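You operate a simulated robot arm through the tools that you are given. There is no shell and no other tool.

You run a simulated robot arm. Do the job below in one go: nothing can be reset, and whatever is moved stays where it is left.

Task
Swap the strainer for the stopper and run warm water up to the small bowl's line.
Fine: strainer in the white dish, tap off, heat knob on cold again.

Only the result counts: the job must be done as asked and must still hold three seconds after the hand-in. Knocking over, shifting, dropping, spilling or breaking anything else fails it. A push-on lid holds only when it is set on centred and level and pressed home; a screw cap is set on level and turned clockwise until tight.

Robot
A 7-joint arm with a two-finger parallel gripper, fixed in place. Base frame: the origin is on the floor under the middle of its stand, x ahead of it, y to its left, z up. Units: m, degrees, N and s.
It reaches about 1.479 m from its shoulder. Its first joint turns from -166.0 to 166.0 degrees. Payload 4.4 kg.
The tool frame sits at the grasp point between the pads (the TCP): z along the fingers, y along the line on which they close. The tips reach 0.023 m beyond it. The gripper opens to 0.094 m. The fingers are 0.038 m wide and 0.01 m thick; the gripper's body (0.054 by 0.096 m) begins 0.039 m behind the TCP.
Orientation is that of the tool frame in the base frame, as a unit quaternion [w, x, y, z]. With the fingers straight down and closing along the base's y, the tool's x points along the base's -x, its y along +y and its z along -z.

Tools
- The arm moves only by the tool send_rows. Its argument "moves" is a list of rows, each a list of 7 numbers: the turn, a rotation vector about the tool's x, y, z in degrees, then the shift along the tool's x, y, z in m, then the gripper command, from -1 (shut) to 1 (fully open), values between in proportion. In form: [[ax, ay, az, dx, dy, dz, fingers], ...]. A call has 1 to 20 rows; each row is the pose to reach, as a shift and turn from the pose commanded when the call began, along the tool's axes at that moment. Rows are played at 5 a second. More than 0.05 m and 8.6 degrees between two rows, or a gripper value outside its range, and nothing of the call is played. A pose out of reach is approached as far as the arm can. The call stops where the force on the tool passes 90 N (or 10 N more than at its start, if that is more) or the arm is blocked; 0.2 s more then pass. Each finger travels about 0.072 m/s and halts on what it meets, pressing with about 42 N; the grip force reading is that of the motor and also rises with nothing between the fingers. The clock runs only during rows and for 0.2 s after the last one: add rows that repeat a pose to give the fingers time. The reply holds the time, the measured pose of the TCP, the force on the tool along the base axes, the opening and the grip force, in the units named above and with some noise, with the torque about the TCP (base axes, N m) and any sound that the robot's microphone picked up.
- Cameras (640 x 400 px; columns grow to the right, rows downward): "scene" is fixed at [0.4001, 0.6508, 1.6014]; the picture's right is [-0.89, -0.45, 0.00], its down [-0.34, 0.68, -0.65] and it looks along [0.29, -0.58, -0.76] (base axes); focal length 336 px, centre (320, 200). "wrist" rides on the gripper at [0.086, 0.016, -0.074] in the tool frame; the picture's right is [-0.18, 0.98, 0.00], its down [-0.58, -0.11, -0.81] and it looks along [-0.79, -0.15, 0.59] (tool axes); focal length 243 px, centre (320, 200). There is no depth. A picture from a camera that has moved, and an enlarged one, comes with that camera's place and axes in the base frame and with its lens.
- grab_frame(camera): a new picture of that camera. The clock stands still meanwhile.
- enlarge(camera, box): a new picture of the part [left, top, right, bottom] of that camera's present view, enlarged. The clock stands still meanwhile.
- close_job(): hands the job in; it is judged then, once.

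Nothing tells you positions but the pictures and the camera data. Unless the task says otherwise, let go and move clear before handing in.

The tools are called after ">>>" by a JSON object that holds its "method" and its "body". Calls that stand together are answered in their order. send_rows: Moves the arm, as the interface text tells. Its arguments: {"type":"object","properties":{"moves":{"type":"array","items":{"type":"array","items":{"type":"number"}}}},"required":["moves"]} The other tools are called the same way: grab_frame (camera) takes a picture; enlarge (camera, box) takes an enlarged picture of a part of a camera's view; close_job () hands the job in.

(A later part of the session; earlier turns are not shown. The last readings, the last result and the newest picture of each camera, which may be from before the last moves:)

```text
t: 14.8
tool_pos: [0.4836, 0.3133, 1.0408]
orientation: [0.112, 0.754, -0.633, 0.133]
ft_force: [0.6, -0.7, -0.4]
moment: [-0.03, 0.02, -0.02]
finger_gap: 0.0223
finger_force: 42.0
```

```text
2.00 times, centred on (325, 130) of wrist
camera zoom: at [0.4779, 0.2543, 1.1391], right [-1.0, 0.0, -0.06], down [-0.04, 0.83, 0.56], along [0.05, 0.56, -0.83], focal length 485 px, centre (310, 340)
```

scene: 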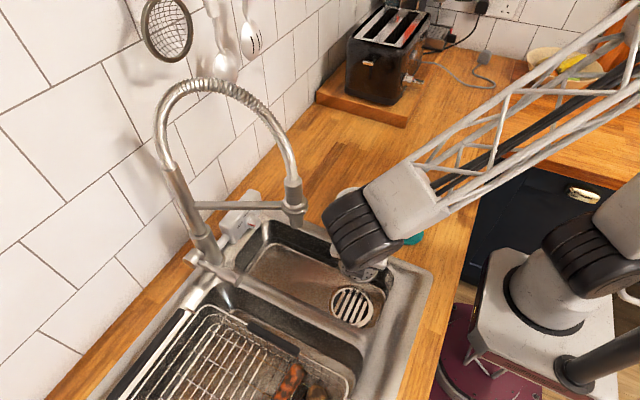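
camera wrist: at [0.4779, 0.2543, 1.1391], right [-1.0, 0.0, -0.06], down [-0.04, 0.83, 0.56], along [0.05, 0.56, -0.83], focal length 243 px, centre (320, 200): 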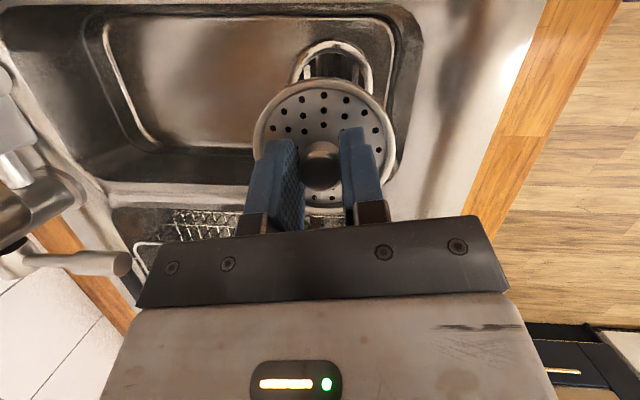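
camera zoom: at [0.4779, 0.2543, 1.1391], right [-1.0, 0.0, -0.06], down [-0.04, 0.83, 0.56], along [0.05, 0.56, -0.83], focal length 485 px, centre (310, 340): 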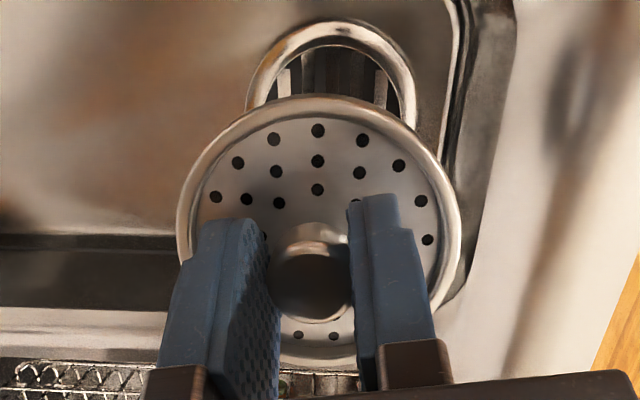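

The strainer is a shallow disc about 8 cm across; the dish's inside is about 10 cm across, centred near (0.564, 0.110). I'll carry it over level at z≈1.04.

>>> {"method": "send_rows", "body": {"moves": [[0, 0, 0, 0.034, -0.0072, 0.0124, -1], [0, 0, 0, 0.0681, -0.0143, 0.0248, -1], [0, 0, 0, 0.1021, -0.0215, 0.0372, -1], [0, 0, 0, 0.1361, -0.0286, 0.0495, -1], [0, 0, 0, 0.1702, -0.0358, 0.0619, -1], [0, 0, 0, 0.2042, -0.0429, 0.0743, -1], [0, 0, 0, 0.2042, -0.0429, 0.0743, -1]]}}

>>> {"method": "grab_frame", "body": {"camera": "wrist"}}

>>> {"method": "grab_frame", "body": {"camera": "scene"}}

>>> {"method": "enlarge", "body": {"camera": "scene", "box": [300, 140, 440, 260]}}

```text
t: 16.4
tool_pos: [0.5641, 0.1057, 1.0405]
orientation: [0.112, 0.754, -0.633, 0.133]
ft_force: [0.2, 0.5, -1.0]
moment: [0.03, 0.0, 0.01]
finger_gap: 0.0221
finger_force: 42.2
```

```text
taken
camera wrist: at [0.5583, 0.048, 1.139], right [-1.0, 0.0, -0.06], down [-0.04, 0.83, 0.56], along [0.05, 0.56, -0.83], focal length 243 px, centre (320, 200)
```

wrist: 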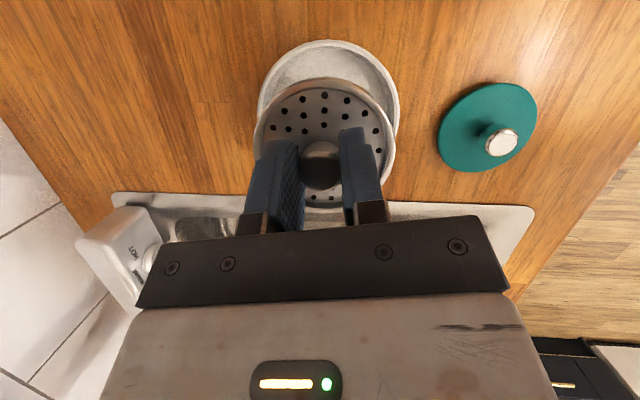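

```text
taken
```

scene: 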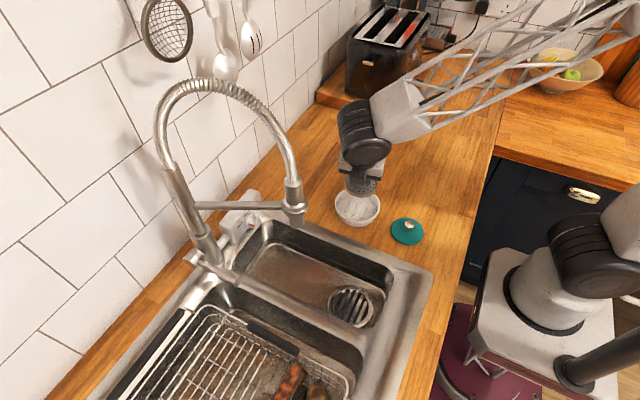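

```text
3.33 times, centred on (370, 200) of scene
camera zoom: at [0.4001, 0.6508, 1.6014], right [-0.89, -0.45, 0.0], down [-0.34, 0.68, -0.65], along [0.29, -0.58, -0.76], focal length 1120 px, centre (153, 200)
```

zoom: 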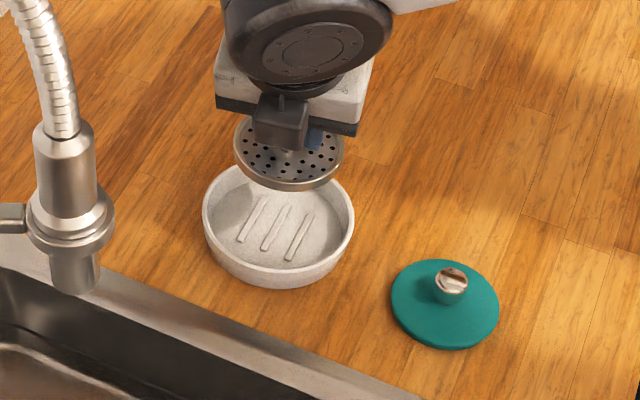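

The strainer hangs centred over the dish in both views. Lowering it to just above the dish floor first.

>>> {"method": "send_rows", "body": {"moves": [[0, 0, 0, -0.0068, 0, 0.0188, -1], [0, 0, 0, -0.0137, 0, 0.0376, -1], [0, 0, 0, -0.0205, 0, 0.0564, -1], [0, 0, 0, -0.0257, 0, 0.0705, -1], [0, 0, 0, -0.0257, 0, 0.0705, -1]]}}

>>> {"method": "grab_frame", "body": {"camera": "wrist"}}

>>> {"method": "enlarge", "body": {"camera": "scene", "box": [300, 140, 440, 260]}}

```text
t: 17.6
tool_pos: [0.5639, 0.107, 0.9662]
orientation: [0.112, 0.754, -0.633, 0.134]
ft_force: [0.2, -0.3, -0.6]
moment: [0.0, -0.02, 0.02]
finger_gap: 0.0221
finger_force: 41.7
```

```text
taken
camera wrist: at [0.5581, 0.0477, 1.0643], right [-1.0, 0.0, -0.06], down [-0.04, 0.83, 0.56], along [0.05, 0.56, -0.83], focal length 243 px, centre (320, 200)
```

wrist: 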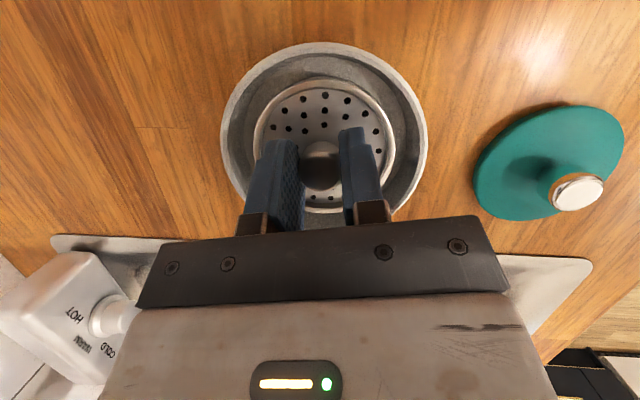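

```text
3.33 times, centred on (370, 200) of scene
camera zoom: at [0.4001, 0.6508, 1.6014], right [-0.89, -0.45, 0.0], down [-0.34, 0.68, -0.65], along [0.29, -0.58, -0.76], focal length 1120 px, centre (153, 200)
```

zoom: 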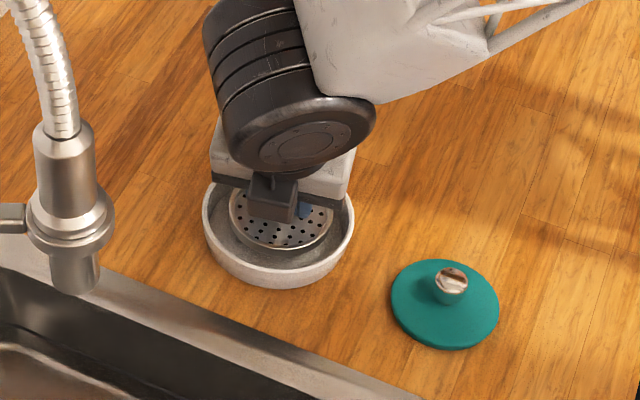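

>>> {"method": "send_rows", "body": {"moves": [[0, 0, 0, -0.0007, 0, 0.0019, -1], [0, 0, 0, -0.0014, 0, 0.0038, -1], [0, 0, 0, -0.002, 0, 0.0056, -1], [0, 0, 0, -0.002, 0, 0.0056, -1]]}}

>>> {"method": "enlarge", "body": {"camera": "scene", "box": [330, 170, 400, 240]}}

```text
t: 18.6
tool_pos: [0.5654, 0.1069, 0.9597]
orientation: [0.112, 0.754, -0.633, 0.134]
ft_force: [0.6, -0.5, -0.6]
moment: [0.0, -0.04, -0.01]
finger_gap: 0.0221
finger_force: 41.7
```

```text
5.71 times, centred on (365, 205) of scene
camera zoom: at [0.4001, 0.6508, 1.6014], right [-0.89, -0.45, 0.0], down [-0.34, 0.68, -0.65], along [0.29, -0.58, -0.76], focal length 1920 px, centre (63, 171)
```

zoom: 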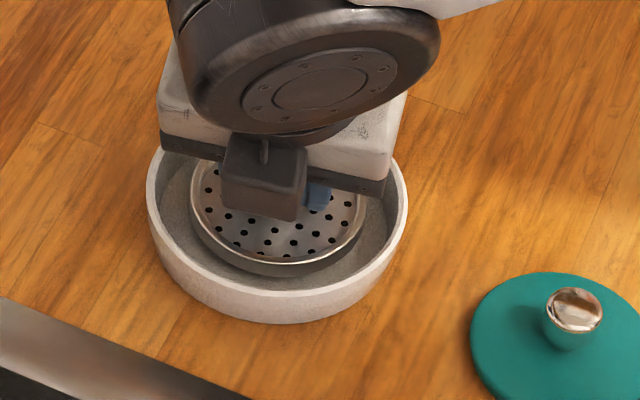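

Still no contact force; there is a few millimetres left under the disc. Continuing down in 1.5 mm steps.

>>> {"method": "send_rows", "body": {"moves": [[0, 0, 0, -0.0005, 0, 0.0014, -1], [0, 0, 0, -0.001, 0, 0.0028, -1], [0, 0, 0, -0.001, 0, 0.0028, -1]]}}

>>> {"method": "send_rows", "body": {"moves": [[0, 0, 0, -0.0005, 0, 0.0014, -1], [0, 0, 0, -0.001, 0, 0.0028, -1], [0, 0, 0, -0.001, 0, 0.0028, -1]]}}

```text
t: 19.4
tool_pos: [0.5652, 0.1077, 0.9565]
orientation: [0.111, 0.754, -0.633, 0.133]
ft_force: [0.5, -0.6, -0.1]
moment: [-0.03, 0.0, -0.02]
finger_gap: 0.0222
finger_force: 41.9
```

```text
t: 20.2
tool_pos: [0.5652, 0.1062, 0.9544]
orientation: [0.112, 0.755, -0.633, 0.134]
ft_force: [0.0, -1.7, 3.9]
moment: [-0.03, 0.1, 0.04]
finger_gap: 0.0221
finger_force: 41.8
```

Light contact (about 4 N): the strainer is resting on the dish floor. Opening the fingers and rising straight up.

>>> {"method": "send_rows", "body": {"moves": [[0, 0, 0, 0, 0, 0, -0.3], [0, 0, 0, 0, 0, 0, 0.1], [0, 0, 0, 0, 0, 0, 0.15], [0, 0, 0, 0, 0, 0, 0.15], [0, 0, 0, 0.0051, 0, -0.0141, 0.15], [0, 0, 0, 0.0137, 0, -0.0376, 0.15], [0, 0, 0, 0.0257, 0, -0.0705, 0.15], [0, 0, 0, 0.041, 0, -0.1128, 0.15], [0, 0, 0, 0.041, 0, -0.1128, 0.15]]}}

>>> {"method": "grab_frame", "body": {"camera": "wrist"}}

>>> {"method": "enlarge", "body": {"camera": "scene", "box": [300, 150, 440, 260]}}

```text
t: 22.2
tool_pos: [0.5655, 0.1075, 1.0742]
orientation: [0.111, 0.754, -0.633, 0.133]
ft_force: [0.1, -0.6, -0.4]
moment: [0.02, 0.03, 0.0]
finger_gap: 0.0541
finger_force: 0.1
```

```text
taken
camera wrist: at [0.559, 0.0486, 1.1723], right [-1.0, 0.0, -0.06], down [-0.04, 0.83, 0.56], along [0.05, 0.56, -0.83], focal length 243 px, centre (320, 200)
```

wrist: 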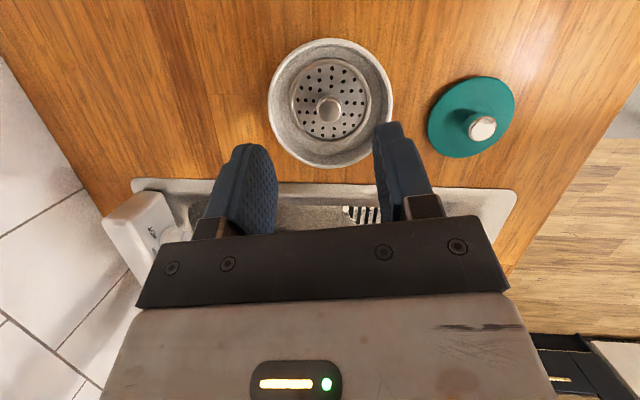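

```text
3.64 times, centred on (370, 205) of scene
camera zoom: at [0.4001, 0.6508, 1.6014], right [-0.89, -0.45, 0.0], down [-0.34, 0.68, -0.65], along [0.29, -0.58, -0.76], focal length 1222 px, centre (138, 182)
```

zoom: 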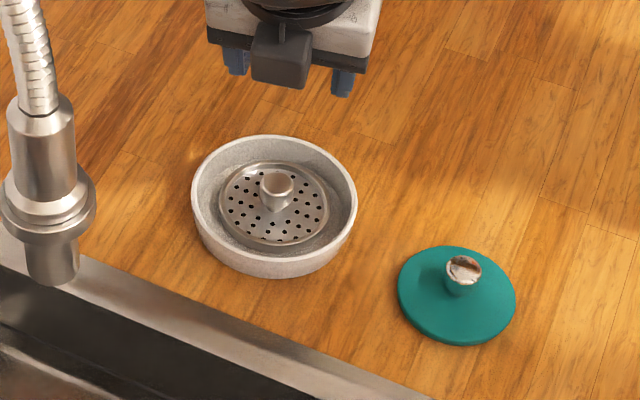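

The strainer lies flat in the white dish. The stopper's knob is at about (0.423, 0.118, 0.939) on a disc roughly 8 cm across; I'll hover over it in the same tilted pose.

>>> {"method": "send_rows", "body": {"moves": [[0, 0, 0, -0.009, 0.0348, 0.0005, 0.15], [0, 0, 0, -0.0179, 0.0695, 0.001, 0.15], [0, 0, 0, -0.0269, 0.1043, 0.0014, 0.15], [0, 0, 0, -0.0358, 0.139, 0.0019, 0.15], [0, 0, 0, -0.0358, 0.139, 0.0019, 0.15]]}}

>>> {"method": "grab_frame", "body": {"camera": "wrist"}}

>>> {"method": "grab_frame", "body": {"camera": "scene"}}

```text
t: 23.4
tool_pos: [0.4211, 0.1157, 1.0591]
orientation: [0.111, 0.754, -0.633, 0.133]
ft_force: [-0.3, -0.1, 0.3]
moment: [0.0, 0.0, 0.03]
finger_gap: 0.0541
finger_force: 0.0
```

```text
taken
camera wrist: at [0.4162, 0.0565, 1.1582], right [-1.0, 0.0, -0.06], down [-0.04, 0.83, 0.56], along [0.05, 0.56, -0.83], focal length 243 px, centre (320, 200)
```

wrist: 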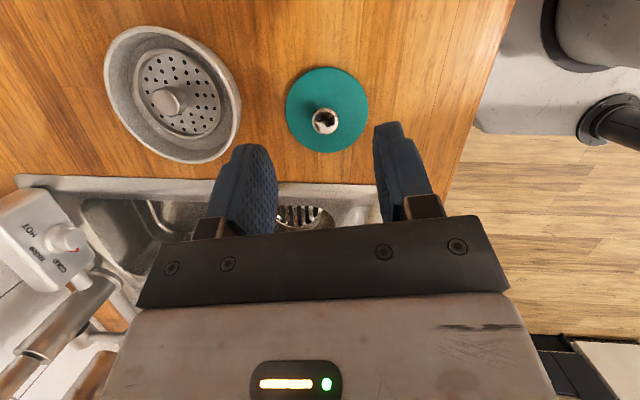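

```text
taken
```

scene: 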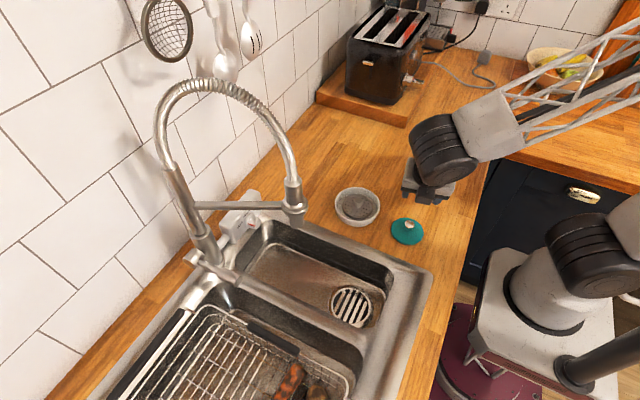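

>>> {"method": "enlarge", "body": {"camera": "wrist", "box": [270, 50, 390, 170]}}

>>> {"method": "enlarge", "body": {"camera": "scene", "box": [320, 270, 390, 340]}}

```text
3.33 times, centred on (330, 110) of wrist
camera zoom: at [0.4162, 0.0565, 1.1582], right [-1.0, 0.0, -0.06], down [-0.04, 0.83, 0.56], along [0.05, 0.56, -0.83], focal length 809 px, centre (287, 500)
```

zoom: 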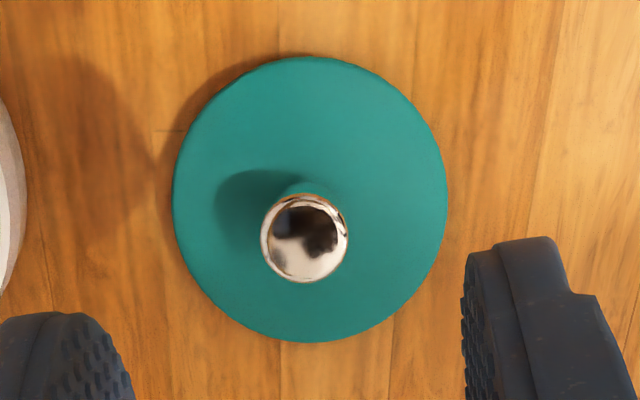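

```text
5.71 times, centred on (355, 305) of scene
camera zoom: at [0.4001, 0.6508, 1.6014], right [-0.89, -0.45, 0.0], down [-0.34, 0.68, -0.65], along [0.29, -0.58, -0.76], focal length 1920 px, centre (120, -400)
```

zoom: 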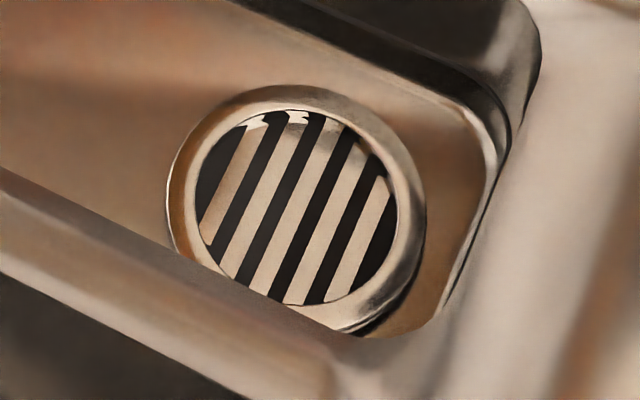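

The stopper's centre comes out at about (0.425, 0.120) in the wrist view, disc radius about 40 mm; the drain opening is about 88 mm across. I'll descend onto its knob with the same knob-to-gripper offset I had on the strainer.

>>> {"method": "send_rows", "body": {"moves": [[0, 0, 0, -0.0117, -0.0015, 0.0302, 0.15], [0, 0, 0, -0.0235, -0.0031, 0.0605, 0.15], [0, 0, 0, -0.0313, -0.0031, 0.0806, 0.15], [0, 0, 0, -0.0391, -0.0031, 0.1008, 0.15], [0, 0, 0, -0.0391, -0.0031, 0.1008, 0.15]]}}

>>> {"method": "grab_frame", "body": {"camera": "wrist"}}

>>> {"method": "enlarge", "body": {"camera": "scene", "box": [350, 150, 470, 270]}}

```text
t: 24.6
tool_pos: [0.4253, 0.1182, 0.9519]
orientation: [0.112, 0.754, -0.633, 0.133]
ft_force: [0.5, -0.5, -0.1]
moment: [0.01, -0.03, 0.01]
finger_gap: 0.0538
finger_force: 0.1
```

```text
taken
camera wrist: at [0.4192, 0.0588, 1.0506], right [-1.0, 0.0, -0.06], down [-0.04, 0.83, 0.56], along [0.05, 0.56, -0.83], focal length 243 px, centre (320, 200)
```

wrist: 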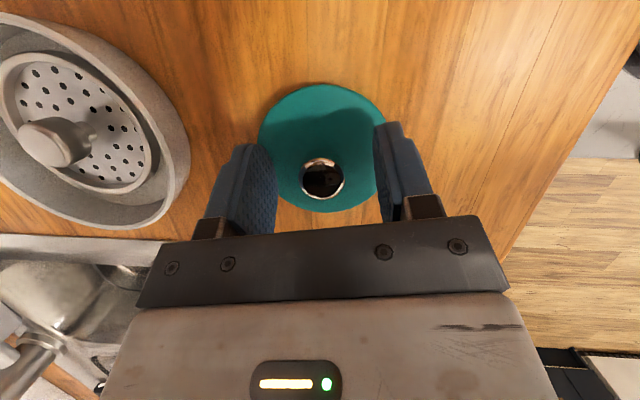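

```text
3.33 times, centred on (410, 210) of scene
camera zoom: at [0.4001, 0.6508, 1.6014], right [-0.89, -0.45, 0.0], down [-0.34, 0.68, -0.65], along [0.29, -0.58, -0.76], focal length 1120 px, centre (20, 167)
```

zoom: 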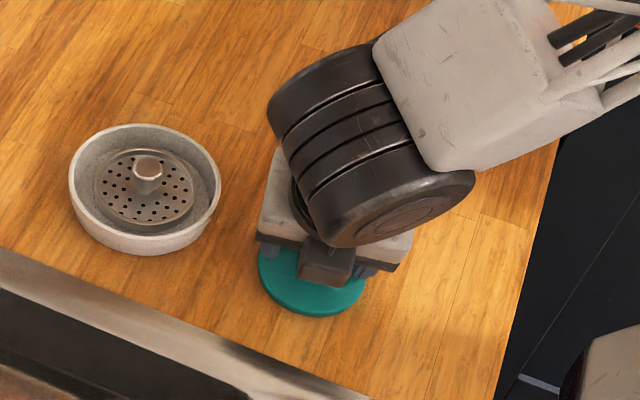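

>>> {"method": "send_rows", "body": {"moves": [[0, 0, 0, 0, 0, 0, -0.3], [0, 0, 0, 0, 0, 0, -1], [0, 0, 0, 0, 0, 0, -1], [0, 0, 0, 0, 0, 0, -1], [0, 0, 0, 0.0017, 0, -0.0047, -1], [0, 0, 0, 0.0051, 0, -0.0141, -1], [0, 0, 0, 0.0103, 0, -0.0282, -1], [0, 0, 0, 0.0205, 0, -0.0564, -1], [0, 0, 0, 0.0342, 0, -0.094, -1], [0, 0, 0, 0.0342, 0, -0.094, -1]]}}

>>> {"method": "grab_frame", "body": {"camera": "wrist"}}

>>> {"method": "enlarge", "body": {"camera": "scene", "box": [350, 130, 470, 250]}}

```text
t: 26.8
tool_pos: [0.4235, 0.1185, 1.0524]
orientation: [0.112, 0.754, -0.633, 0.133]
ft_force: [0.6, -0.1, -0.7]
moment: [0.03, 0.0, 0.02]
finger_gap: 0.0225
finger_force: 42.0
```

```text
taken
camera wrist: at [0.4183, 0.0593, 1.1508], right [-1.0, 0.0, -0.06], down [-0.04, 0.83, 0.56], along [0.05, 0.56, -0.83], focal length 243 px, centre (320, 200)
```

wrist: 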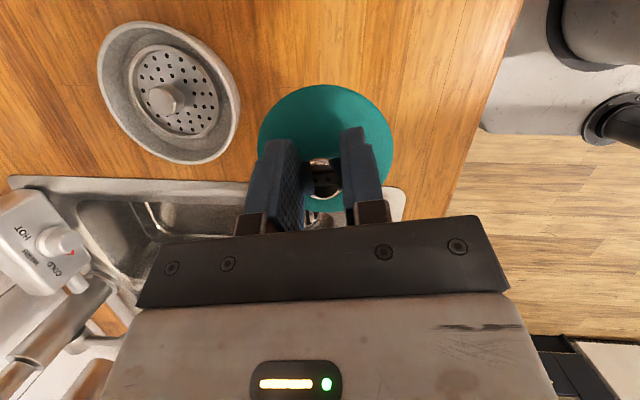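

```text
3.33 times, centred on (410, 190) of scene
camera zoom: at [0.4001, 0.6508, 1.6014], right [-0.89, -0.45, 0.0], down [-0.34, 0.68, -0.65], along [0.29, -0.58, -0.76], focal length 1120 px, centre (20, 233)
```

zoom: 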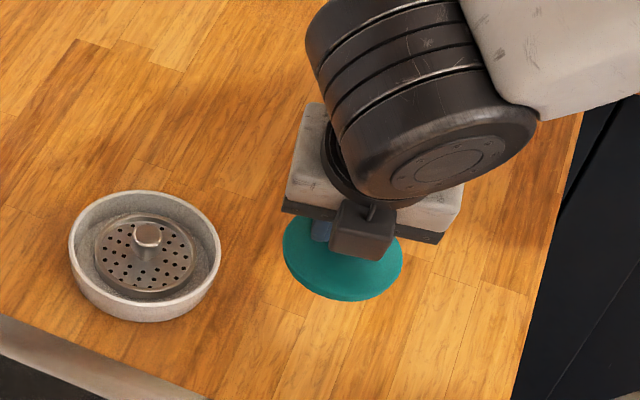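

The stopper came up level. Carrying it over the drain at the same height.

>>> {"method": "send_rows", "body": {"moves": [[0, 0, 0, -0.0282, -0.0157, -0.0103, -1], [0, 0, 0, -0.0564, -0.0313, -0.0205, -1], [0, 0, 0, -0.0846, -0.047, -0.0308, -1], [0, 0, 0, -0.1128, -0.0627, -0.0411, -1], [0, 0, 0, -0.141, -0.0783, -0.0513, -1], [0, 0, 0, -0.1692, -0.094, -0.0616, -1], [0, 0, 0, -0.1692, -0.094, -0.0616, -1]]}}

>>> {"method": "grab_frame", "body": {"camera": "wrist"}}

>>> {"method": "enlarge", "body": {"camera": "scene", "box": [290, 200, 430, 340]}}

```text
t: 28.4
tool_pos: [0.4874, 0.3118, 1.0515]
orientation: [0.111, 0.755, -0.633, 0.133]
ft_force: [0.6, 0.1, 0.0]
moment: [0.0, 0.02, 0.04]
finger_gap: 0.0223
finger_force: 42.1
```

```text
taken
camera wrist: at [0.4802, 0.2533, 1.1503], right [-1.0, 0.0, -0.06], down [-0.04, 0.83, 0.56], along [0.05, 0.56, -0.83], focal length 243 px, centre (320, 200)
```

wrist: 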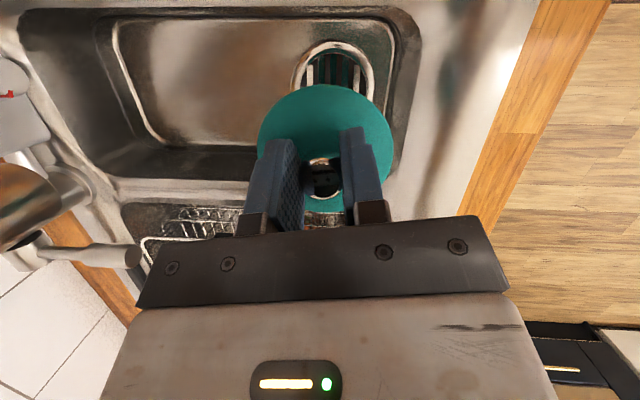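

```text
2.86 times, centred on (360, 270) of scene
camera zoom: at [0.4001, 0.6508, 1.6014], right [-0.89, -0.45, 0.0], down [-0.34, 0.68, -0.65], along [0.29, -0.58, -0.76], focal length 960 px, centre (206, 0)
```

zoom: 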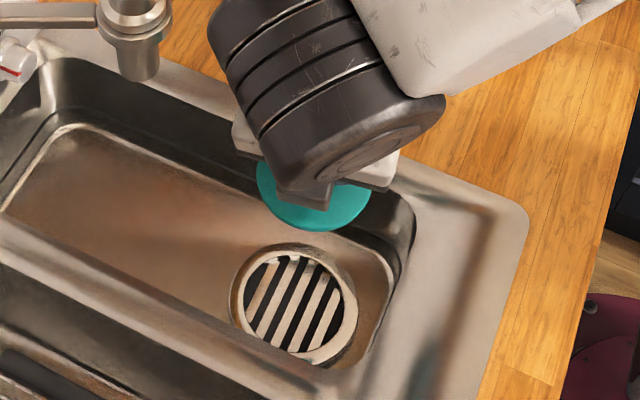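

>>> {"method": "enlarge", "body": {"camera": "wrist", "box": [245, 30, 405, 150]}}

>>> {"method": "enlarge", "body": {"camera": "scene", "box": [330, 230, 410, 340]}}

```text
3.33 times, centred on (325, 90) of wrist
camera zoom: at [0.4802, 0.2533, 1.1503], right [-1.0, 0.0, -0.06], down [-0.04, 0.83, 0.56], along [0.05, 0.56, -0.83], focal length 809 px, centre (303, 567)
```

zoom: 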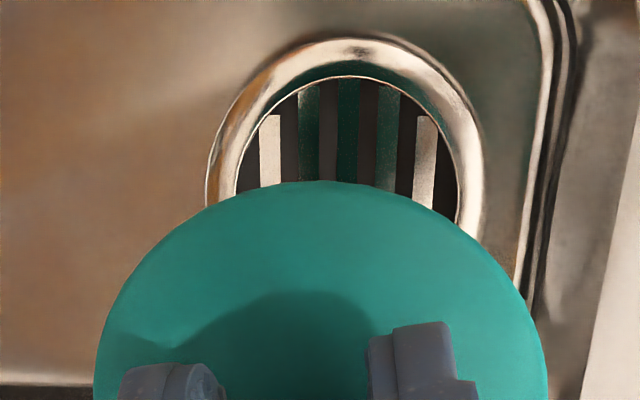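

```text
3.64 times, centred on (370, 285) of scene
camera zoom: at [0.4001, 0.6508, 1.6014], right [-0.89, -0.45, 0.0], down [-0.34, 0.68, -0.65], along [0.29, -0.58, -0.76], focal length 1222 px, centre (138, -109)
```

zoom: 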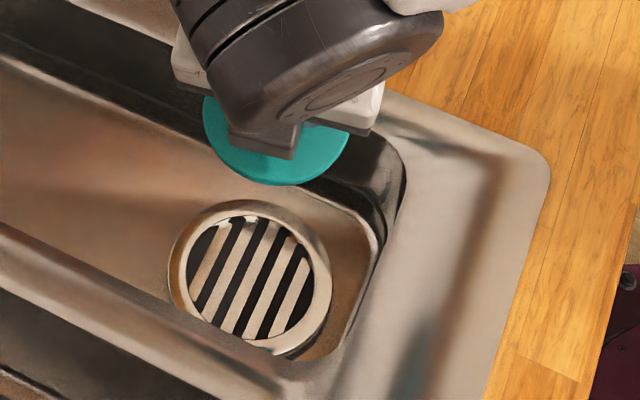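

The stopper and the drain line up within about 1 mm in both cameras, both around (0.485, 0.3145). Lowering to just above the drain.

>>> {"method": "send_rows", "body": {"moves": [[0, 0, 0, -0.012, 0, 0.033, -1], [0, 0, 0, -0.024, 0, 0.066, -1], [0, 0, 0, -0.036, 0, 0.099, -1], [0, 0, 0, -0.048, 0, 0.132, -1], [0, 0, 0, -0.058, 0, 0.1595, -1], [0, 0, 0, -0.0633, 0, 0.174, -1], [0, 0, 0, -0.0633, 0, 0.174, -1]]}}

>>> {"method": "grab_frame", "body": {"camera": "wrist"}}

>>> {"method": "enlarge", "body": {"camera": "scene", "box": [290, 220, 430, 350]}}

```text
t: 30.0
tool_pos: [0.4852, 0.3122, 0.8665]
orientation: [0.111, 0.755, -0.633, 0.133]
ft_force: [0.8, 0.6, -1.2]
moment: [-0.01, 0.02, 0.01]
finger_gap: 0.0223
finger_force: 42.2
```

```text
taken
camera wrist: at [0.4805, 0.2533, 0.9658], right [-1.0, 0.0, -0.06], down [-0.04, 0.83, 0.56], along [0.05, 0.56, -0.83], focal length 243 px, centre (320, 200)
```

wrist: 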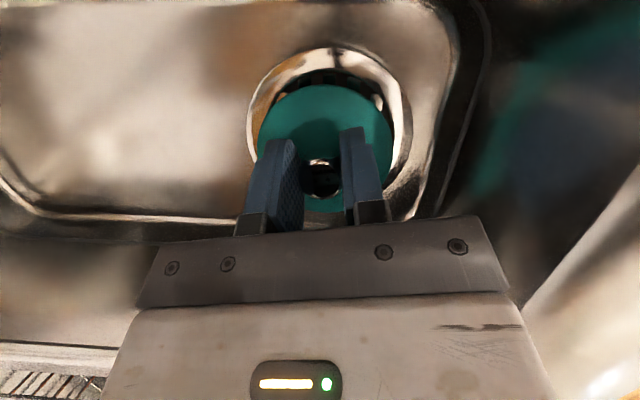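

```text
3.08 times, centred on (360, 285) of scene
camera zoom: at [0.4001, 0.6508, 1.6014], right [-0.89, -0.45, 0.0], down [-0.34, 0.68, -0.65], along [0.29, -0.58, -0.76], focal length 1034 px, centre (197, -62)
```

zoom: 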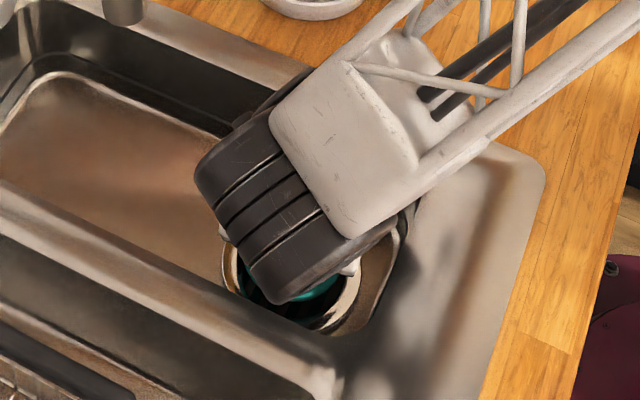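

Well centred inside the ring. Lowering in small steps until contact.

>>> {"method": "send_rows", "body": {"moves": [[0, 0, 0, -0.0017, 0, 0.0047, -1], [0, 0, 0, -0.0034, 0, 0.0094, -1], [0, 0, 0, -0.0048, 0, 0.0132, -1], [0, 0, 0, -0.0048, 0, 0.0132, -1]]}}

>>> {"method": "send_rows", "body": {"moves": [[0, 0, 0, -0.0007, 0, 0.0019, -1], [0, 0, 0, -0.001, 0, 0.0028, -1], [0, 0, 0, -0.001, 0, 0.0028, -1]]}}

>>> {"method": "grab_frame", "body": {"camera": "wrist"}}

```text
t: 31.0
tool_pos: [0.4855, 0.3112, 0.8532]
orientation: [0.112, 0.754, -0.633, 0.133]
ft_force: [-0.4, 0.3, -0.9]
moment: [-0.03, -0.02, -0.06]
finger_gap: 0.0224
finger_force: 42.1
```

```text
t: 31.8
tool_pos: [0.4875, 0.312, 0.8488]
orientation: [0.112, 0.755, -0.633, 0.133]
ft_force: [0.0, 0.3, -0.3]
moment: [0.01, 0.0, -0.01]
finger_gap: 0.0222
finger_force: 41.8
```

```text
taken
camera wrist: at [0.48, 0.2529, 0.9483], right [-1.0, 0.0, -0.06], down [-0.04, 0.83, 0.56], along [0.05, 0.56, -0.83], focal length 243 px, centre (320, 200)
```

wrist: 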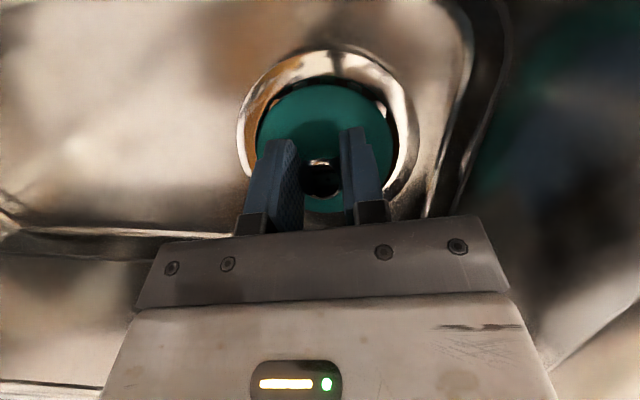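

>>> {"method": "send_rows", "body": {"moves": [[0, 0, 0, -0.0007, 0, 0.0019, -1], [0, 0, 0, -0.001, 0, 0.0028, -1], [0, 0, 0, -0.001, 0, 0.0028, -1]]}}

>>> {"method": "send_rows", "body": {"moves": [[0, 0, 0, -0.0005, 0, 0.0014, -1], [0, 0, 0, -0.0007, 0, 0.0019, -1], [0, 0, 0, -0.0007, 0, 0.0019, -1]]}}

>>> {"method": "enlarge", "body": {"camera": "wrist", "box": [230, 30, 430, 220]}}

```text
t: 32.6
tool_pos: [0.4864, 0.3121, 0.8458]
orientation: [0.111, 0.755, -0.632, 0.133]
ft_force: [1.4, 1.0, 0.1]
moment: [0.01, -0.02, 0.01]
finger_gap: 0.0227
finger_force: 41.5
```

```text
t: 33.4
tool_pos: [0.4853, 0.3121, 0.8446]
orientation: [0.112, 0.754, -0.633, 0.134]
ft_force: [0.8, -0.7, 1.4]
moment: [-0.03, 0.0, 0.05]
finger_gap: 0.0222
finger_force: 41.9
```

```text
2.11 times, centred on (330, 125) of wrist
camera zoom: at [0.4798, 0.2528, 0.9431], right [-1.0, 0.0, -0.06], down [-0.04, 0.83, 0.56], along [0.05, 0.56, -0.83], focal length 511 px, centre (299, 358)
```

zoom: 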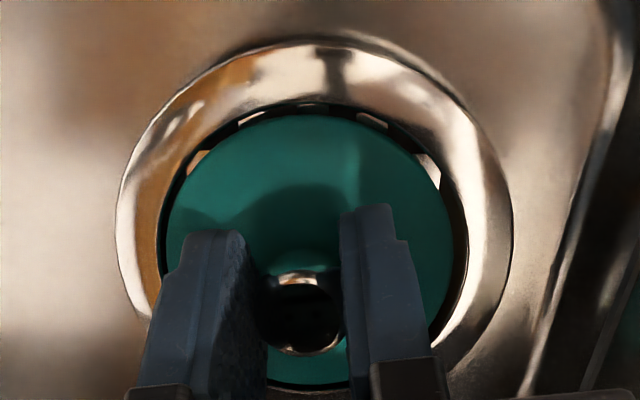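

The disc is entering the recess but looks about 1.5 mm too far toward +x. I'll nudge it and keep lowering gently.

>>> {"method": "send_rows", "body": {"moves": [[0, 0, 0, 0, 0.0015, 0, -1], [0, 0, 0, -0.0007, 0.0015, 0.0019, -1], [0, 0, 0, -0.0007, 0.0015, 0.0019, -1]]}}

>>> {"method": "send_rows", "body": {"moves": [[0, 0, 0, -0.0007, 0, 0.0019, -1], [0, 0, 0, -0.0007, 0, 0.0019, -1]]}}

>>> {"method": "enlarge", "body": {"camera": "wrist", "box": [230, 30, 430, 220]}}

```text
t: 34.2
tool_pos: [0.4849, 0.3126, 0.8432]
orientation: [0.111, 0.755, -0.633, 0.134]
ft_force: [-5.2, -5.3, 27.1]
moment: [0.09, 0.17, 0.17]
finger_gap: 0.0225
finger_force: 42.3
```

```text
t: 34.8
tool_pos: [0.4846, 0.3125, 0.8421]
orientation: [0.111, 0.754, -0.633, 0.134]
ft_force: [0.7, 1.8, 28.2]
moment: [0.02, -0.01, 0.11]
finger_gap: 0.0223
finger_force: 42.4
```

```text
2.11 times, centred on (330, 125) of wrist
camera zoom: at [0.4788, 0.2529, 0.94], right [-1.0, 0.0, -0.06], down [-0.04, 0.83, 0.56], along [0.05, 0.56, -0.83], focal length 511 px, centre (299, 358)
```

zoom: 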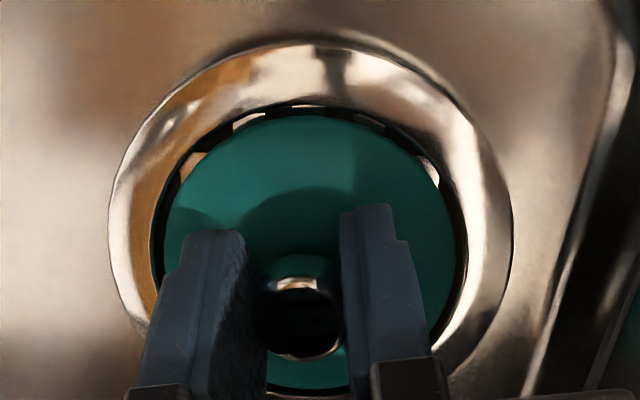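

The disc is now centred in the recess and resists at about 28 N while still moving down, so it seems to be pressing home. Pressing a bit further while watching the force.

>>> {"method": "send_rows", "body": {"moves": [[0, 0, 0, -0.0007, 0, 0.0019, -1], [0, 0, 0, -0.0007, 0, 0.0019, -1]]}}

>>> {"method": "enlarge", "body": {"camera": "wrist", "box": [230, 30, 430, 220]}}

```text
t: 35.4
tool_pos: [0.4852, 0.3127, 0.8405]
orientation: [0.11, 0.754, -0.633, 0.134]
ft_force: [-11.9, -5.6, 78.7]
moment: [0.03, 0.29, 0.06]
finger_gap: 0.0224
finger_force: 42.1
```

```text
2.11 times, centred on (330, 125) of wrist
camera zoom: at [0.4789, 0.2529, 0.9389], right [-1.0, 0.0, -0.07], down [-0.04, 0.83, 0.56], along [0.05, 0.56, -0.83], focal length 511 px, centre (299, 358)
```

zoom: 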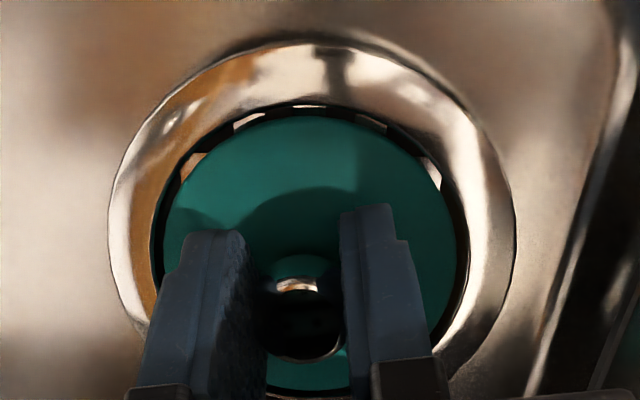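

It is firmly seated (79 N and no longer sinking). I'll relax the push, let go and rise to inspect it.

>>> {"method": "send_rows", "body": {"moves": [[0, 0, 0, 0.0008, 0, -0.0023, -1], [0, 0, 0, 0.0011, 0, -0.003, -0.3], [0, 0, 0, 0.0011, 0, -0.003, 0.1], [0, 0, 0, 0.0011, 0, -0.003, 0.15], [0, 0, 0, 0.0011, 0, -0.003, 0.15], [0, 0, 0, 0.0051, 0, -0.0141, 0.15], [0, 0, 0, 0.0137, 0, -0.0376, 0.15], [0, 0, 0, 0.0274, 0, -0.0752, 0.15], [0, 0, 0, 0.041, 0, -0.1128, 0.15], [0, 0, 0, 0.0547, 0, -0.1504, 0.15], [0, 0, 0, 0.0684, 0, -0.1879, 0.15], [0, 0, 0, 0.0684, 0, -0.1879, 0.15]]}}

>>> {"method": "grab_frame", "body": {"camera": "wrist"}}

>>> {"method": "enlarge", "body": {"camera": "wrist", "box": [270, 30, 400, 150]}}

>>> {"method": "enlarge", "body": {"camera": "scene", "box": [310, 250, 400, 340]}}

```text
t: 38.0
tool_pos: [0.4838, 0.3119, 1.0394]
orientation: [0.111, 0.755, -0.633, 0.133]
ft_force: [-0.2, 0.1, -0.1]
moment: [0.05, -0.02, 0.0]
finger_gap: 0.054
finger_force: 0.0
```

```text
taken
camera wrist: at [0.4787, 0.2529, 1.137], right [-1.0, 0.0, -0.06], down [-0.04, 0.83, 0.56], along [0.05, 0.56, -0.83], focal length 243 px, centre (320, 200)
```

wrist: 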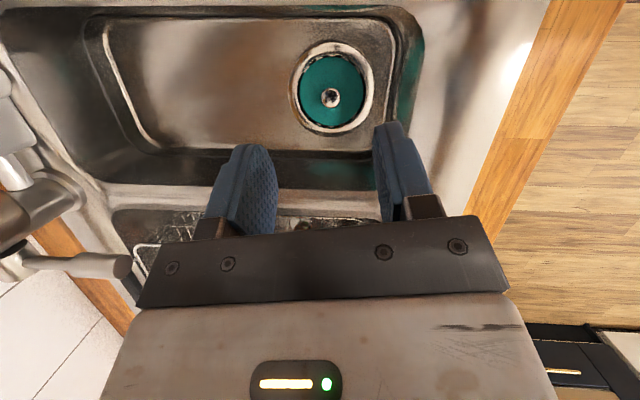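

```text
3.33 times, centred on (335, 90) of wrist
camera zoom: at [0.4787, 0.2529, 1.137], right [-1.0, 0.0, -0.06], down [-0.04, 0.83, 0.56], along [0.05, 0.56, -0.83], focal length 809 px, centre (270, 567)
```

zoom: 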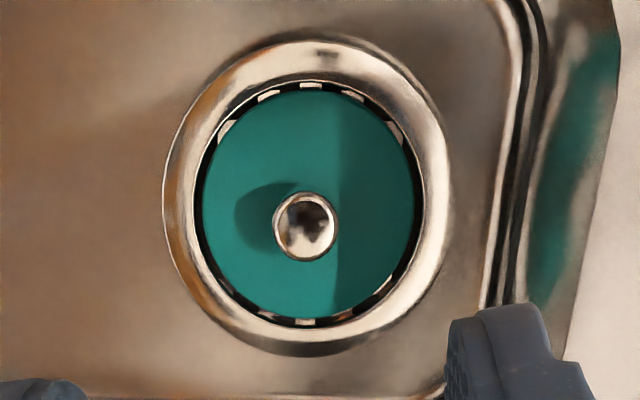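

```text
4.44 times, centred on (355, 295) of scene
camera zoom: at [0.4001, 0.6508, 1.6014], right [-0.89, -0.45, 0.0], down [-0.34, 0.68, -0.65], along [0.29, -0.58, -0.76], focal length 1493 px, centre (164, -222)
```

zoom: 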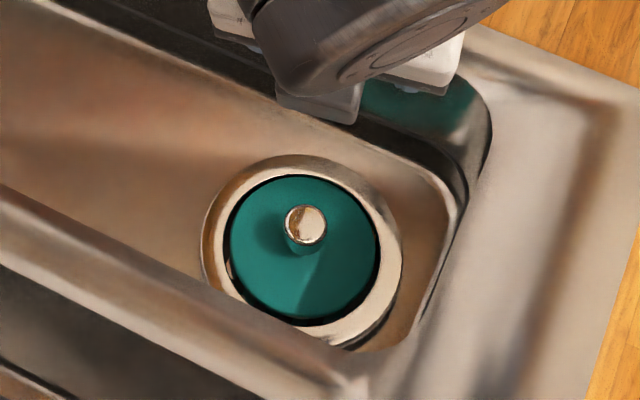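

The stopper sits centred and level in the drain. Next is the heat knob: I'll go up and away from the tap, remove the tilt and yaw back, so I can then approach the knob from the robot side, fingers pointing forward and down.

>>> {"method": "send_rows", "body": {"moves": [[0, -3, 0, 0.0342, 0.0021, -0.0159, 0.15], [0, -7, 0, 0.0685, 0.0041, -0.0318, 0.15], [0, -11, 0, 0.1027, 0.0062, -0.0478, 0.15], [0, -14, 0, 0.1369, 0.0083, -0.0637, 0.15], [0, -17, 0, 0.1712, 0.0103, -0.0796, 0.15], [0, -20, 0, 0.2054, 0.0124, -0.0955, 0.15], [0, -20, 0, 0.2054, 0.0124, -0.0955, 0.15]]}}

>>> {"method": "send_rows", "body": {"moves": [[0, 0, 7, 0, 0, 0, 0.15], [0, 0, 14, 0, 0, 0, 0.15], [0, 0, 21, 0, 0, 0, 0.15], [0, 0, 28, 0, 0, 0, 0.15], [0, 0, 35, 0, 0, 0, 0.15], [0, 0, 42, 0, 0, 0, 0.15], [0, 0, 49, 0, 0, 0, 0.15], [0, 0, 56, 0, 0, 0, 0.15], [0, 0, 63, 0, 0, 0, 0.15], [0, 0, 70, 0, 0, 0, 0.15], [0, 0, 77, 0, 0, 0, 0.15], [0, 0, 84, 0, 0, 0, 0.15], [0, 0, 92, 0, 0, 0, 0.15], [0, 0, 100, 0, 0, 0, 0.15], [0, 0, 100, 0, 0, 0, 0.15]]}}

>>> {"method": "grab_frame", "body": {"camera": "scene"}}

```text
t: 39.6
tool_pos: [0.5002, 0.1536, 1.199]
orientation: [0.0, 0.766, -0.643, 0.0]
ft_force: [0.2, 0.2, 0.1]
moment: [0.01, -0.01, 0.0]
finger_gap: 0.0544
finger_force: 0.2
```

```text
t: 42.8
tool_pos: [0.4981, 0.1508, 1.1996]
orientation: [0.001, 0.0, 1.0, 0.0]
ft_force: [-0.2, -0.2, -0.6]
moment: [-0.01, 0.04, -0.02]
finger_gap: 0.0541
finger_force: 0.0
```

```text
taken
```

scene: 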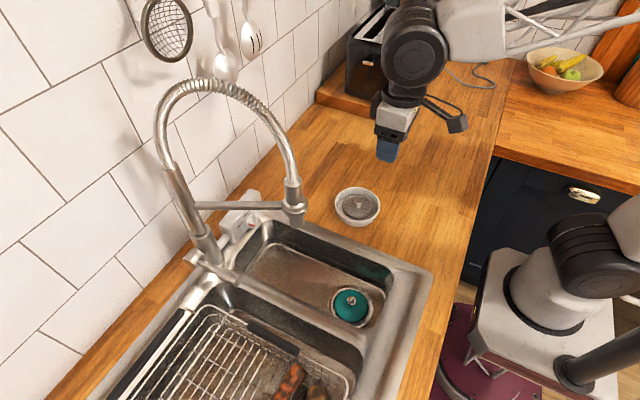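

>>> {"method": "enlarge", "body": {"camera": "scene", "box": [340, 0, 500, 180]}}

>>> {"method": "grab_frame", "body": {"camera": "wrist"}}

```text
2.22 times, centred on (420, 90) of scene
camera zoom: at [0.4001, 0.6508, 1.6014], right [-0.89, -0.45, 0.0], down [-0.34, 0.68, -0.65], along [0.29, -0.58, -0.76], focal length 747 px, centre (98, 444)
```

zoom: 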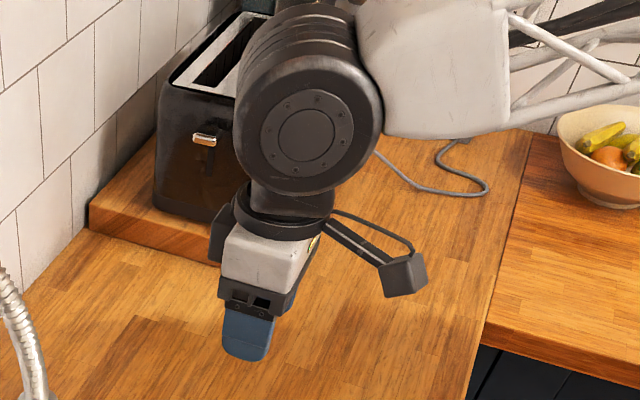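

```text
taken
camera wrist: at [0.4137, 0.1664, 1.2717], right [0.19, 0.98, 0.0], down [0.58, -0.11, 0.81], along [0.79, -0.15, -0.59], focal length 243 px, centre (320, 200)
```

wrist: 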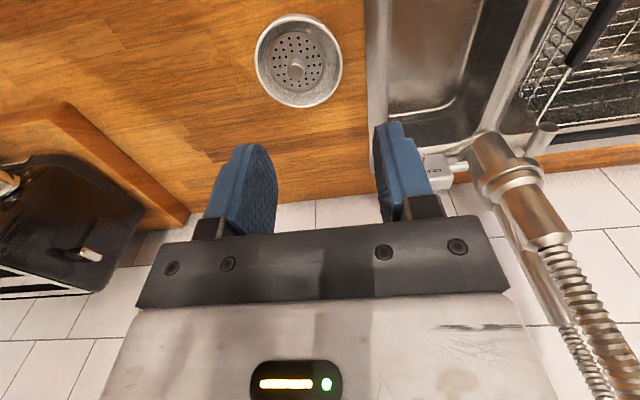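

>>> {"method": "enlarge", "body": {"camera": "wrist", "box": [420, 110, 620, 290]}}

```text
2.22 times, centred on (520, 200) of wrist
camera zoom: at [0.4137, 0.1664, 1.2717], right [0.19, 0.98, 0.0], down [0.58, -0.11, 0.81], along [0.79, -0.15, -0.59], focal length 539 px, centre (-124, 200)
```

zoom: 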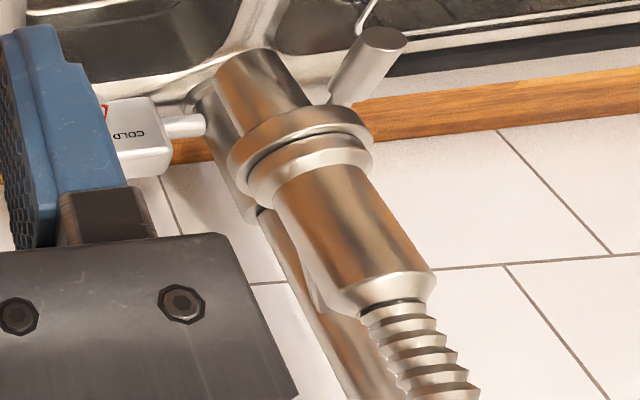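

The nozzle axis is at about (0.621, 0.317) with its tip at z≈1.057, and the lever's end is at about (0.687, 0.443, 0.987), horizontal. Now I set the gripper to point forward and down by 45°, then lean it 30° toward −y, away from the nozzle.

>>> {"method": "send_rows", "body": {"moves": [[0, -7.5, 0, 0, 0, 0, 0.15], [0, -15, 0, 0, 0, 0, 0.15], [0, -22.5, 0, 0, 0, 0, 0.15], [0, -30, 0, 0, 0, 0, 0.15], [0, -37.5, 0, 0, 0, 0, 0.15], [0, -45, 0, 0, 0, 0, 0.15], [0, -45, 0, 0, 0, 0, 0.15]]}}

>>> {"method": "send_rows", "body": {"moves": [[-4.95, 0, 4.95, 0, 0, 0, 0.15], [-9.9, 0, 9.9, 0, 0, 0, 0.15], [-14.85, 0, 14.85, 0, 0, 0, 0.15], [-21.21, 0, 21.21, 0, 0, 0, 0.15], [-21.21, 0, 21.21, 0, 0, 0, 0.15]]}}

>>> {"method": "grab_frame", "body": {"camera": "wrist"}}

>>> {"method": "grab_frame", "body": {"camera": "scene"}}

```text
t: 44.4
tool_pos: [0.501, 0.1505, 1.1978]
orientation: [0.383, 0.0, 0.924, 0.0]
ft_force: [-0.1, -0.6, 0.4]
moment: [-0.01, 0.04, -0.01]
finger_gap: 0.054
finger_force: 0.2
```

```text
refused: row 4 steps farther than a row can; nothing moved
```

```text
taken
camera wrist: at [0.3864, 0.1663, 1.1889], right [0.13, 0.98, 0.13], down [-0.16, -0.11, 0.98], along [0.98, -0.15, 0.14], focal length 243 px, centre (320, 200)
```

wrist: 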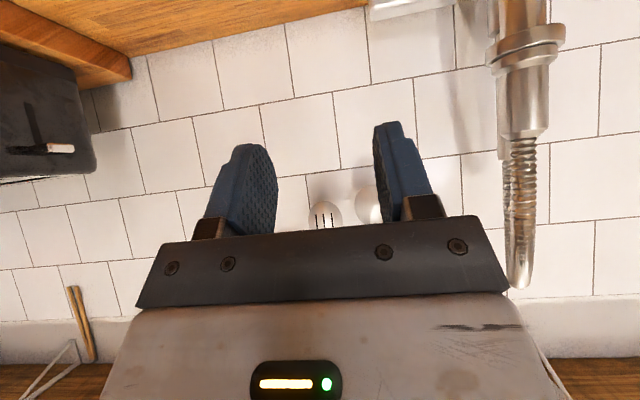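

```text
taken
```

scene: 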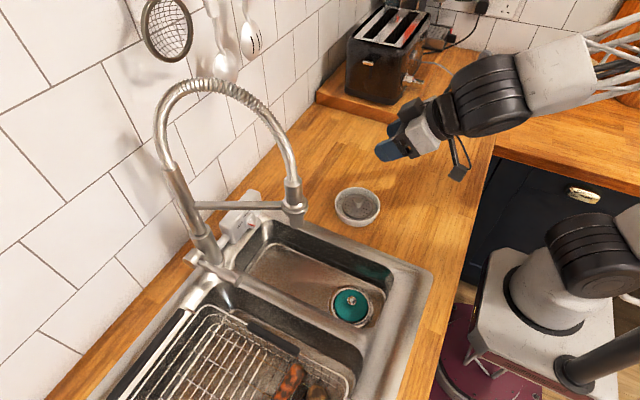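

The tilt worked; the lean call stepped 9° in one row and was refused. Repeating the lean with smaller steps.

>>> {"method": "send_rows", "body": {"moves": [[-4.24, 0, 4.24, 0, 0, 0, 0.15], [-8.48, 0, 8.48, 0, 0, 0, 0.15], [-12.73, 0, 12.73, 0, 0, 0, 0.15], [-16.97, 0, 16.97, 0, 0, 0, 0.15], [-21.21, 0, 21.21, 0, 0, 0, 0.15], [-21.21, 0, 21.21, 0, 0, 0, 0.15]]}}

>>> {"method": "grab_frame", "body": {"camera": "wrist"}}

>>> {"method": "grab_frame", "body": {"camera": "scene"}}

```text
t: 45.8
tool_pos: [0.4997, 0.1502, 1.199]
orientation: [0.37, 0.099, 0.892, 0.239]
ft_force: [-1.1, 0.4, 0.4]
moment: [-0.01, 0.02, -0.03]
finger_gap: 0.054
finger_force: 0.0
```

```text
taken
camera wrist: at [0.3864, 0.1682, 1.1983], right [0.13, 0.79, 0.6], down [-0.16, -0.59, 0.8], along [0.98, -0.2, 0.05], focal length 243 px, centre (320, 200)
```

wrist: 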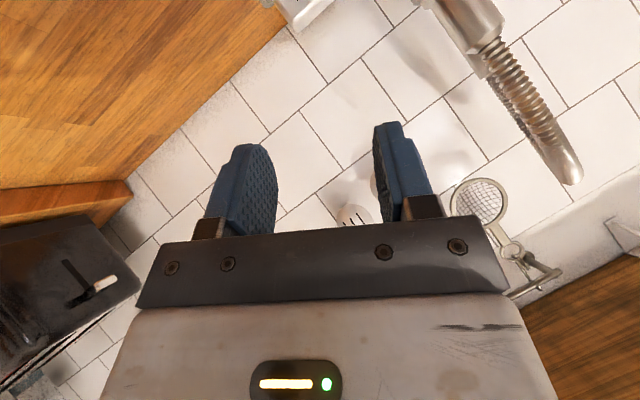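

```text
taken
```

scene: 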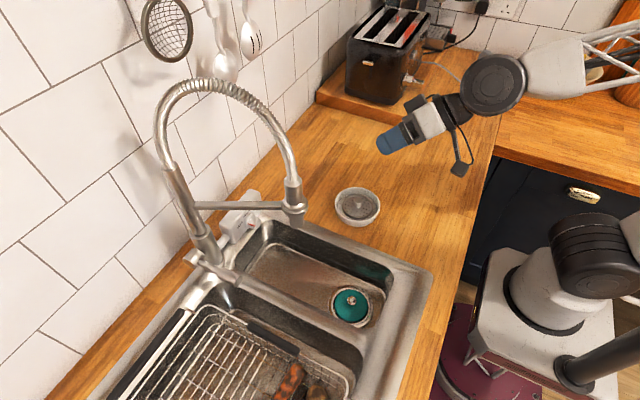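

Pose is as intended. Moving to a pre-grasp about 12 cm back from the knob along the finger direction.

>>> {"method": "send_rows", "body": {"moves": [[0, 0, 0, 0.0039, -0.002, 0.0372, 0.15], [0, 0, 0, 0.0077, -0.004, 0.0744, 0.15], [0, 0, 0, 0.0116, -0.006, 0.1116, 0.15], [0, 0, 0, 0.0155, -0.008, 0.1487, 0.15], [0, 0, 0, 0.0194, -0.01, 0.1859, 0.15], [0, 0, 0, 0.0232, -0.012, 0.2231, 0.15], [0, 0, 0, 0.0271, -0.014, 0.2603, 0.15], [0, 0, 0, 0.0271, -0.014, 0.2603, 0.15]]}}

>>> {"method": "grab_frame", "body": {"camera": "wrist"}}

>>> {"method": "grab_frame", "body": {"camera": "scene"}}

```text
t: 47.6
tool_pos: [0.6662, 0.241, 1.0154]
orientation: [0.369, 0.099, 0.893, 0.239]
ft_force: [-0.5, 0.5, -0.2]
moment: [-0.02, 0.02, -0.03]
finger_gap: 0.0541
finger_force: 0.1
```

```text
taken
camera wrist: at [0.5524, 0.2584, 1.0149], right [0.13, 0.79, 0.6], down [-0.16, -0.58, 0.8], along [0.98, -0.2, 0.05], focal length 243 px, centre (320, 200)
```

wrist: 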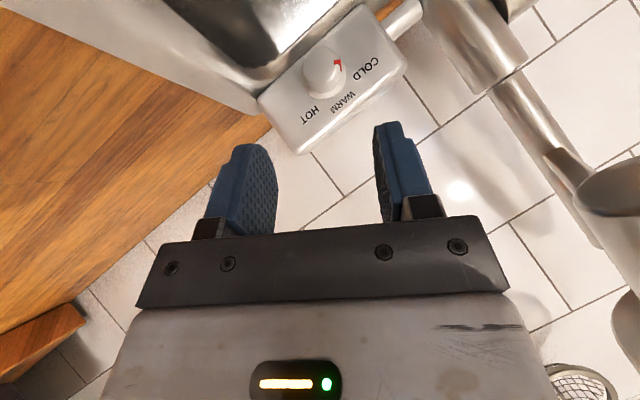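

```text
taken
```

scene: 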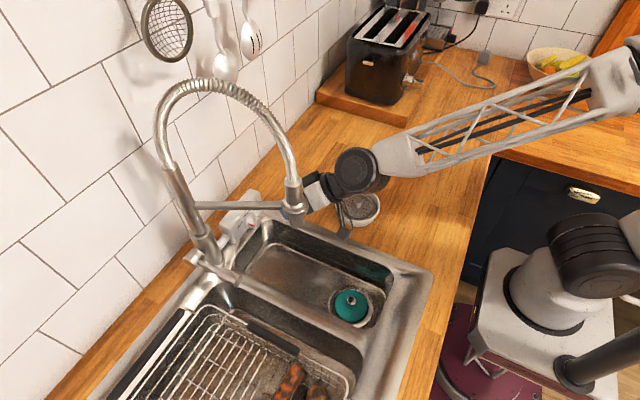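

>>> {"method": "enlarge", "body": {"camera": "wrist", "box": [250, 0, 420, 160]}}

>>> {"method": "enlarge", "body": {"camera": "scene", "box": [270, 130, 400, 260]}}

```text
2.50 times, centred on (335, 80) of wrist
camera zoom: at [0.5524, 0.2584, 1.0149], right [0.13, 0.79, 0.6], down [-0.16, -0.58, 0.8], along [0.98, -0.2, 0.05], focal length 606 px, centre (282, 500)
```

zoom: 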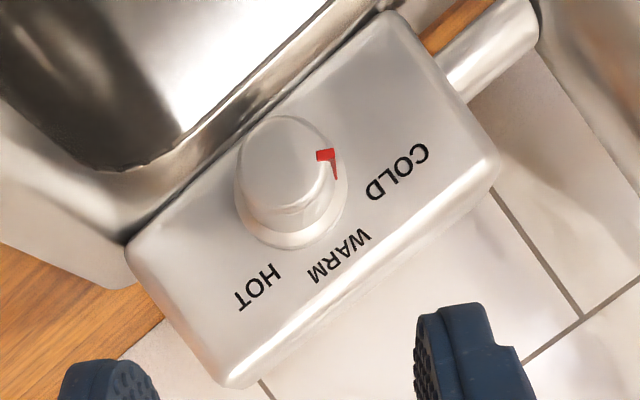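

```text
3.08 times, centred on (335, 195) of scene
camera zoom: at [0.4001, 0.6508, 1.6014], right [-0.89, -0.45, 0.0], down [-0.34, 0.68, -0.65], along [0.29, -0.58, -0.76], focal length 1034 px, centre (274, 215)
```

zoom: 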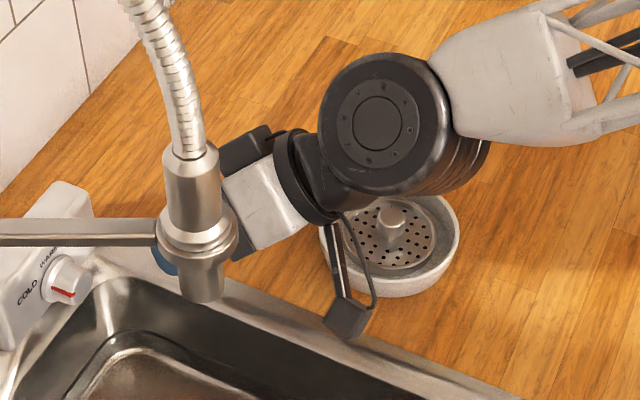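

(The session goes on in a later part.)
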